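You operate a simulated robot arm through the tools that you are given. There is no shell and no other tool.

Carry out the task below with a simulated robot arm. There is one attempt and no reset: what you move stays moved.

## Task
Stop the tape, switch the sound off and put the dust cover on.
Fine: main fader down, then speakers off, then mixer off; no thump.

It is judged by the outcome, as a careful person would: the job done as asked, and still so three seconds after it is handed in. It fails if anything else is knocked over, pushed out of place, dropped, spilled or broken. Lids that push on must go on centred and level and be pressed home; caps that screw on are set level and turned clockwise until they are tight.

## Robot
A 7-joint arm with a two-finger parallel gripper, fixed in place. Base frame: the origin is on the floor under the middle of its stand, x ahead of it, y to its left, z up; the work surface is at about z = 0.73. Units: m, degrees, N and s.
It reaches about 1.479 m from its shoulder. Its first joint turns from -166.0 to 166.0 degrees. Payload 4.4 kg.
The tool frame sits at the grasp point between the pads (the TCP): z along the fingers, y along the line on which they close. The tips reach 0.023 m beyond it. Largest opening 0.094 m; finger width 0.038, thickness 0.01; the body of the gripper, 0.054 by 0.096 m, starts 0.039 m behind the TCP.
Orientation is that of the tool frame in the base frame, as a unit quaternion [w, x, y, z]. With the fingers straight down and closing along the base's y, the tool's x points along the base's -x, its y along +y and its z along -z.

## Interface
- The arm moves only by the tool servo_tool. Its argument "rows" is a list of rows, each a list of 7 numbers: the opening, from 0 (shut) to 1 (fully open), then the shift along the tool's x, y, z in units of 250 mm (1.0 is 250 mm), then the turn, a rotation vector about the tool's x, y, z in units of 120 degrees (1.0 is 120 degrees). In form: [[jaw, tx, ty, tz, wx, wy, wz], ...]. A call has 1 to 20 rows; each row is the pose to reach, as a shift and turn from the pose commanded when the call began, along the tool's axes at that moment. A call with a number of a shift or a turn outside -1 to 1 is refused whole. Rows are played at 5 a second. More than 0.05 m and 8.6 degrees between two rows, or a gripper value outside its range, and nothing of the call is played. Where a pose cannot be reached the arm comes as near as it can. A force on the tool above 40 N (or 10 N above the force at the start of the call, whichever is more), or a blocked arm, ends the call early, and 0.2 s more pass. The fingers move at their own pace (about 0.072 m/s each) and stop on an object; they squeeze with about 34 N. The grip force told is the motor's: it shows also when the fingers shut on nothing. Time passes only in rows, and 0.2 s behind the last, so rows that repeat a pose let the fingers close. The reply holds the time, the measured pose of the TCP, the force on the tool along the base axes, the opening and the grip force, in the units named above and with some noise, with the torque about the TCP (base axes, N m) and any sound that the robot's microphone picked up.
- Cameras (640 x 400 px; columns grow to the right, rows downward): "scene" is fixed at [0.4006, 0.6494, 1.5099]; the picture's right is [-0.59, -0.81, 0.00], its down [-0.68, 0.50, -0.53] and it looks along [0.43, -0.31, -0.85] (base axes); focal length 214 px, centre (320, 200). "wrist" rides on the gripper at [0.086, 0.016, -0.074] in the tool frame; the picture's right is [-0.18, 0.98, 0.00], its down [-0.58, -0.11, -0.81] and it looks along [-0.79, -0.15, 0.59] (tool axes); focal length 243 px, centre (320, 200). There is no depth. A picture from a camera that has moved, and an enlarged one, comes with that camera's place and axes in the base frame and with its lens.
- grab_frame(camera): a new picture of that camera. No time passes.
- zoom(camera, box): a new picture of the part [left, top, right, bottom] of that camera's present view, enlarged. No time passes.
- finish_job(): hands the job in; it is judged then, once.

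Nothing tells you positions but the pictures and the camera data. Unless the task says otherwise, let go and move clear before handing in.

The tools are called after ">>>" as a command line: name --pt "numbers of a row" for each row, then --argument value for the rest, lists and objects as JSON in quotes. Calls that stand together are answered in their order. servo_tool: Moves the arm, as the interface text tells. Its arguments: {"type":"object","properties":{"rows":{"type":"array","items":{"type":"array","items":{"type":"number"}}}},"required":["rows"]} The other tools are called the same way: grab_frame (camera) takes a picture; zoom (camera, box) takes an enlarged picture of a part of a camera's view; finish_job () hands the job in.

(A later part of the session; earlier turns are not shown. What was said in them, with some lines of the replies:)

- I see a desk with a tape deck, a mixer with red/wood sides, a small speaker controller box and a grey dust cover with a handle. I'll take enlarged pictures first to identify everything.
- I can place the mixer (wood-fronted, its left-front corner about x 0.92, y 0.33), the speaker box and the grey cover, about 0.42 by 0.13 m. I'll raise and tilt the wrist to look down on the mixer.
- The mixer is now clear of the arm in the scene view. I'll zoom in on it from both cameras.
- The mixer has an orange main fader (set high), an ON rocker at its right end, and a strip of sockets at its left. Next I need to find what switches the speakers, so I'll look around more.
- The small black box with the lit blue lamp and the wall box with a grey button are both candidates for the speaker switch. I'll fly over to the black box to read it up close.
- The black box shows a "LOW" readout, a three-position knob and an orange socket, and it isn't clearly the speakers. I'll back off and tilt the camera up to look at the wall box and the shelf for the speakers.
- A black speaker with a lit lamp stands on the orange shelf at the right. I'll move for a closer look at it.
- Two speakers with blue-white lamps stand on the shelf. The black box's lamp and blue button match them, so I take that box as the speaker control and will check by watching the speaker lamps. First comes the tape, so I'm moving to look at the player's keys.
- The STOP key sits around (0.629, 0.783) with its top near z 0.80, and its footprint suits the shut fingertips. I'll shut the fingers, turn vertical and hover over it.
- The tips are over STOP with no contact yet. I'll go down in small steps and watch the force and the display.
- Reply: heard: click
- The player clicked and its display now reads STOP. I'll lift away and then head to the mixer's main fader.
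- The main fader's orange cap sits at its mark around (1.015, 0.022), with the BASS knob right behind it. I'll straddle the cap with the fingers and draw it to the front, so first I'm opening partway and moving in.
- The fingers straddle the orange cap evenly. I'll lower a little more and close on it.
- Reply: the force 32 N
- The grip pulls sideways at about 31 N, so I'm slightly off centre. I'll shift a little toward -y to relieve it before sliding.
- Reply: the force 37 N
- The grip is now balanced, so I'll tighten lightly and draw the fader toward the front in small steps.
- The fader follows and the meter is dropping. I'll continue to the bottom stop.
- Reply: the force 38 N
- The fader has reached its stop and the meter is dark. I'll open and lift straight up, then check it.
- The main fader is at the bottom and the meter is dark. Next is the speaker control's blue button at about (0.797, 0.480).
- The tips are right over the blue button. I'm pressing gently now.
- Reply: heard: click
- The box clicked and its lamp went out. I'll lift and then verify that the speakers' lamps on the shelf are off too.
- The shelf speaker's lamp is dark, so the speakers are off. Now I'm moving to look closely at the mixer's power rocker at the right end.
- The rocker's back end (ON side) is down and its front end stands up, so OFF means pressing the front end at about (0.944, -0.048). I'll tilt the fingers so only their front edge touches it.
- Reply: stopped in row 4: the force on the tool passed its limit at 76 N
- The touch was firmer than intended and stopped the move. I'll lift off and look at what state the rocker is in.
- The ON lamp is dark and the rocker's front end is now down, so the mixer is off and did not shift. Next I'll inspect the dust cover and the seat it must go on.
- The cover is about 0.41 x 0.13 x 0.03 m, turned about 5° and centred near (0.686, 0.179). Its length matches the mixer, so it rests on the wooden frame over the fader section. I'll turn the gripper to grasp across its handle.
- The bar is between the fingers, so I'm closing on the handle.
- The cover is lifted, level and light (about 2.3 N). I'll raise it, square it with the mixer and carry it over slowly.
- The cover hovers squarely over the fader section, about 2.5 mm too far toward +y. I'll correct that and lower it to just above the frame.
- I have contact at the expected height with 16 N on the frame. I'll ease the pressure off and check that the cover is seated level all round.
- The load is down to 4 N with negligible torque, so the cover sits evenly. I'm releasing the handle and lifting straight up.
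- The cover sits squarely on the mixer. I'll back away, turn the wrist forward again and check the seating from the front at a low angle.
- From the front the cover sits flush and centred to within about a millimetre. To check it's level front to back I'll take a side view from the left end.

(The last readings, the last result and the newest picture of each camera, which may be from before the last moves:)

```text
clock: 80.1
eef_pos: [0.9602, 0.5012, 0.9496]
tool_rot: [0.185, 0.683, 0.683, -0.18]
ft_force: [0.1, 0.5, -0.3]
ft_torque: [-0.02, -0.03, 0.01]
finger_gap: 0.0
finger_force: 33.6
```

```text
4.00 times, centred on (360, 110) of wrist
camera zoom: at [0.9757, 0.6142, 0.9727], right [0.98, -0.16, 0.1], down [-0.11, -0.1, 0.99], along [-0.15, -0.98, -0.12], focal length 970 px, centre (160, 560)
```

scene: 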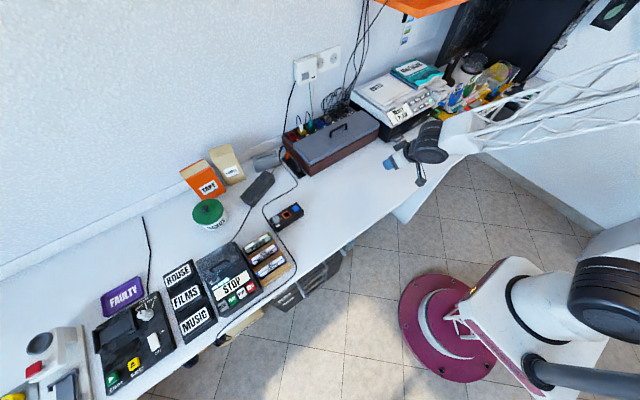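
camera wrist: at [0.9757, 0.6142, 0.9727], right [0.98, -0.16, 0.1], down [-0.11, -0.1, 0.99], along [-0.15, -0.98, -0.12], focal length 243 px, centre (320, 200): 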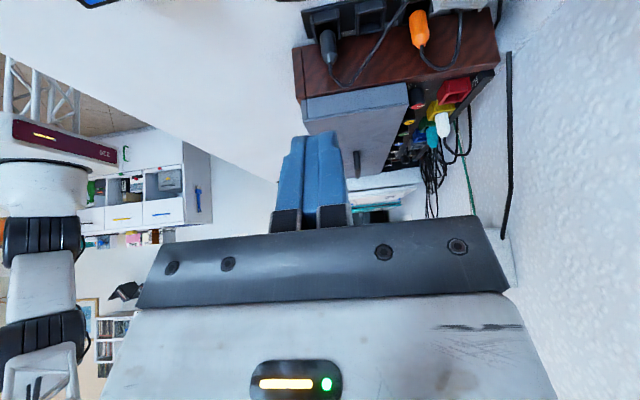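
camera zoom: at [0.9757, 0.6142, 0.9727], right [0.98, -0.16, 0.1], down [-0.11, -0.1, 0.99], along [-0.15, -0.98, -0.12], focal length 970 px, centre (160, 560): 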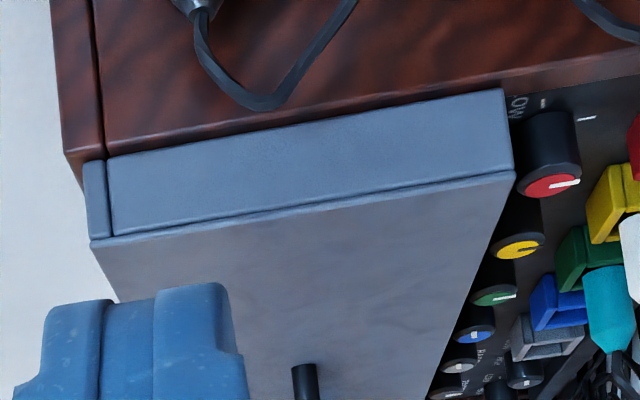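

From the side the cover lies on the wooden cheek along its whole length, level and clear of the knobs. One more look from slightly behind will check that its back edge isn't propped on anything at the far end.

>>> servo_tool --pt "0 -0.08 0 -0.14 0 0 0" --pt "0 -0.14 0.08 -0.242 0 0 0" --pt "0 -0.14 0.22 -0.242 0 0 0" --pt "0 -0.14 0.36 -0.242 0 0 0" --pt "0 -0.14 0.48 -0.242 0 0 0" --pt "0 -0.14 0.48 -0.242 0 0 0"

>>> grab_frame --camera "wrist"

>>> zoom --camera "wrist" --box '[220, 40, 400, 160]'

```text
clock: 81.5
eef_pos: [1.0798, 0.501, 1.0192]
tool_rot: [0.185, 0.682, 0.683, -0.182]
ft_force: [-0.9, 0.1, -0.6]
ft_torque: [0.0, 0.0, -0.01]
finger_gap: 0.0
finger_force: 34.3
```

```text
taken
camera wrist: at [1.0953, 0.6148, 1.0429], right [0.98, -0.16, 0.1], down [-0.11, -0.1, 0.99], along [-0.15, -0.98, -0.12], focal length 243 px, centre (320, 200)
```

wrist: 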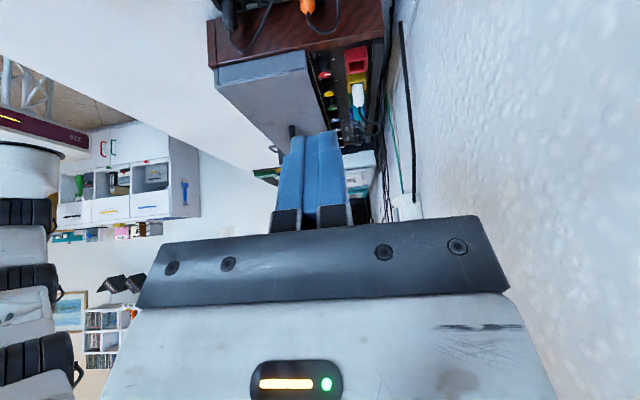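

```text
3.33 times, centred on (310, 100) of wrist
camera zoom: at [1.0953, 0.6148, 1.0429], right [0.98, -0.16, 0.1], down [-0.11, -0.1, 0.99], along [-0.15, -0.98, -0.12], focal length 809 px, centre (353, 533)
```

zoom: 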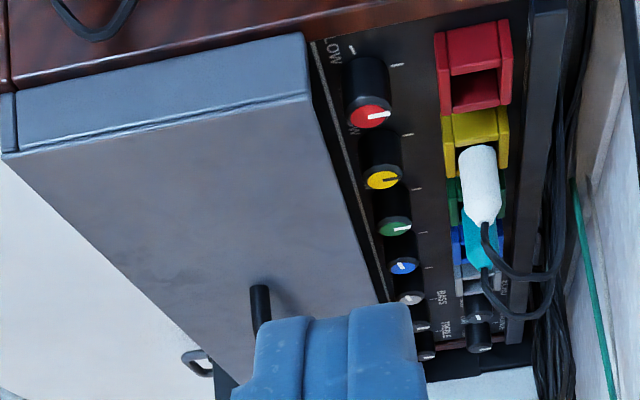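

Nothing props the back edge, and the knobs and plugs are untouched. I'll retract clear and take a final look at everything.

>>> servo_tool --pt "0 -0.05 -0.12 -0.03 0 0.03 0" --pt "0 -0.1 -0.26 -0.05 0 0.07 0" --pt "0 -0.15 -0.4 -0.08 0 0.11 0" --pt "0 -0.2 -0.54 -0.1 0 0.15 0" --pt "0 -0.25 -0.68 -0.13 0 0.19 0" --pt "0 -0.3 -0.82 -0.15 0 0.22 0" --pt "0 -0.333 -0.96 -0.177 0 0.25 0" --pt "0 -0.333 -0.96 -0.177 0 0.25 0"

>>> servo_tool --pt "0 0 -0.1 -0.05 0 0 -0.0625" --pt "0 0 -0.2 -0.1 0 0 -0.125" --pt "0 0 -0.3 -0.15 0 0 -0.1875" --pt "0 0 -0.4 -0.2 0 0 -0.25" --pt "0 0 -0.5 -0.2 0 0 -0.3125" --pt "0 0 -0.6 -0.2 0 0 -0.375" --pt "0 0 -0.7 -0.2 0 0 -0.4375" --pt "0 0 -0.8 -0.2 0 0 -0.5" --pt "0 0 -0.8 -0.2 0 0 -0.5625" --pt "0 0 -0.8 -0.2 0 0 -0.625" --pt "0 0 -0.8 -0.2 0 0 -0.6875" --pt "0 0 -0.8 -0.2 0 0 -0.75"

>>> grab_frame --camera "scene"

>>> grab_frame --camera "wrist"

>>> zoom --camera "scene" --box '[180, 90, 400, 310]'

```text
clock: 83.3
eef_pos: [0.8381, 0.4498, 1.0978]
tool_rot: [0.002, 0.706, 0.708, 0.002]
ft_force: [0.1, -0.3, 1.0]
ft_torque: [-0.01, -0.02, 0.01]
finger_gap: 0.0003
finger_force: 33.8
```

```text
clock: 85.9
eef_pos: [0.64, 0.4482, 1.1489]
tool_rot: [0.002, -0.002, 1.0, 0.0]
ft_force: [0.0, 0.6, -0.2]
ft_torque: [-0.01, 0.01, -0.03]
finger_gap: 0.0001
finger_force: 34.0
```

```text
taken
```

scene: 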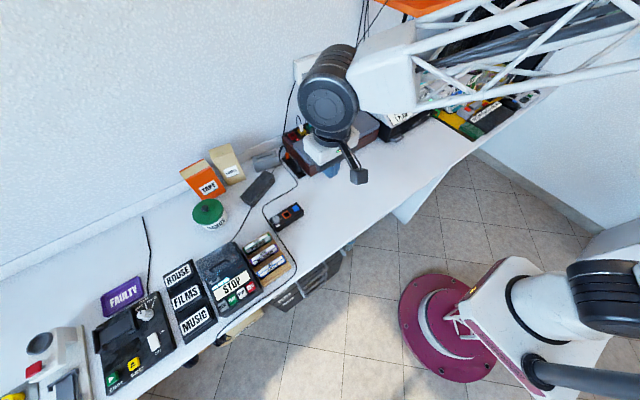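

```text
taken
camera wrist: at [0.5518, 0.4658, 1.2238], right [0.18, 0.98, 0.0], down [0.58, -0.11, 0.81], along [0.8, -0.14, -0.59], focal length 243 px, centre (320, 200)
```

wrist: 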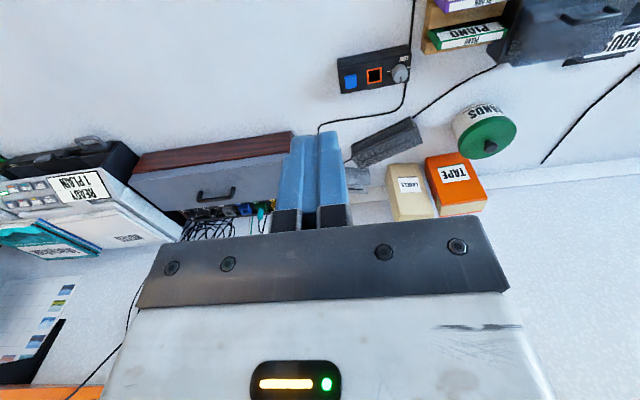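

```text
1.82 times, centred on (290, 200) of scene
camera zoom: at [0.4006, 0.6494, 1.5099], right [-0.59, -0.81, 0.0], down [-0.68, 0.5, -0.53], along [0.43, -0.31, -0.85], focal length 390 px, centre (374, 200)
```

zoom: 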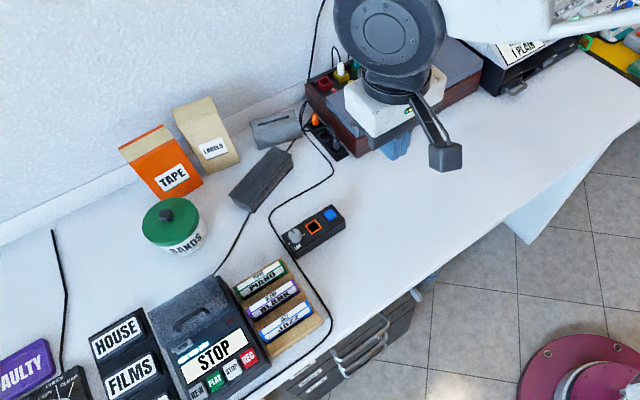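

The tape display reads STOP, the speaker control and shelf-speaker lamps are dark, and the mixer was switched off with its fader down. The dust cover is on squarely, nothing else moved and the arm is clear, so I'm handing in.

>>> finish_job

```text
The job is handed in.
```

The job is done and handed in, in the order you gave:

1. **Tape:** I pressed STOP; the player clicked and its display now reads STOP.
2. **Main fader:** I drew the orange main fader down to its end stop, and the level meter went dark.
3. **Speakers:** I switched them off with the blue button on the black control box. Nothing labels it as the speaker control, but its lamp matched the speakers'. Its lamp went out, and so did the lamp on the shelf speaker I checked. I didn't look at the others again.
4. **Mixer:** I switched it off at the rocker, and its ON lamp is dark. My finger came down on the rocker harder than I meant to, with a brief 76 N peak. It switched normally and the mixer didn't shift.
5. **Dust cover:** It sits on the wooden frame over the fader section, centred to about a millimetre from end to end. It looks level from the front and the side, and it's clear of the knobs and plugs.

I heard no thump, and I saw nothing else moved or knocked over. The arm has let go and is clear.
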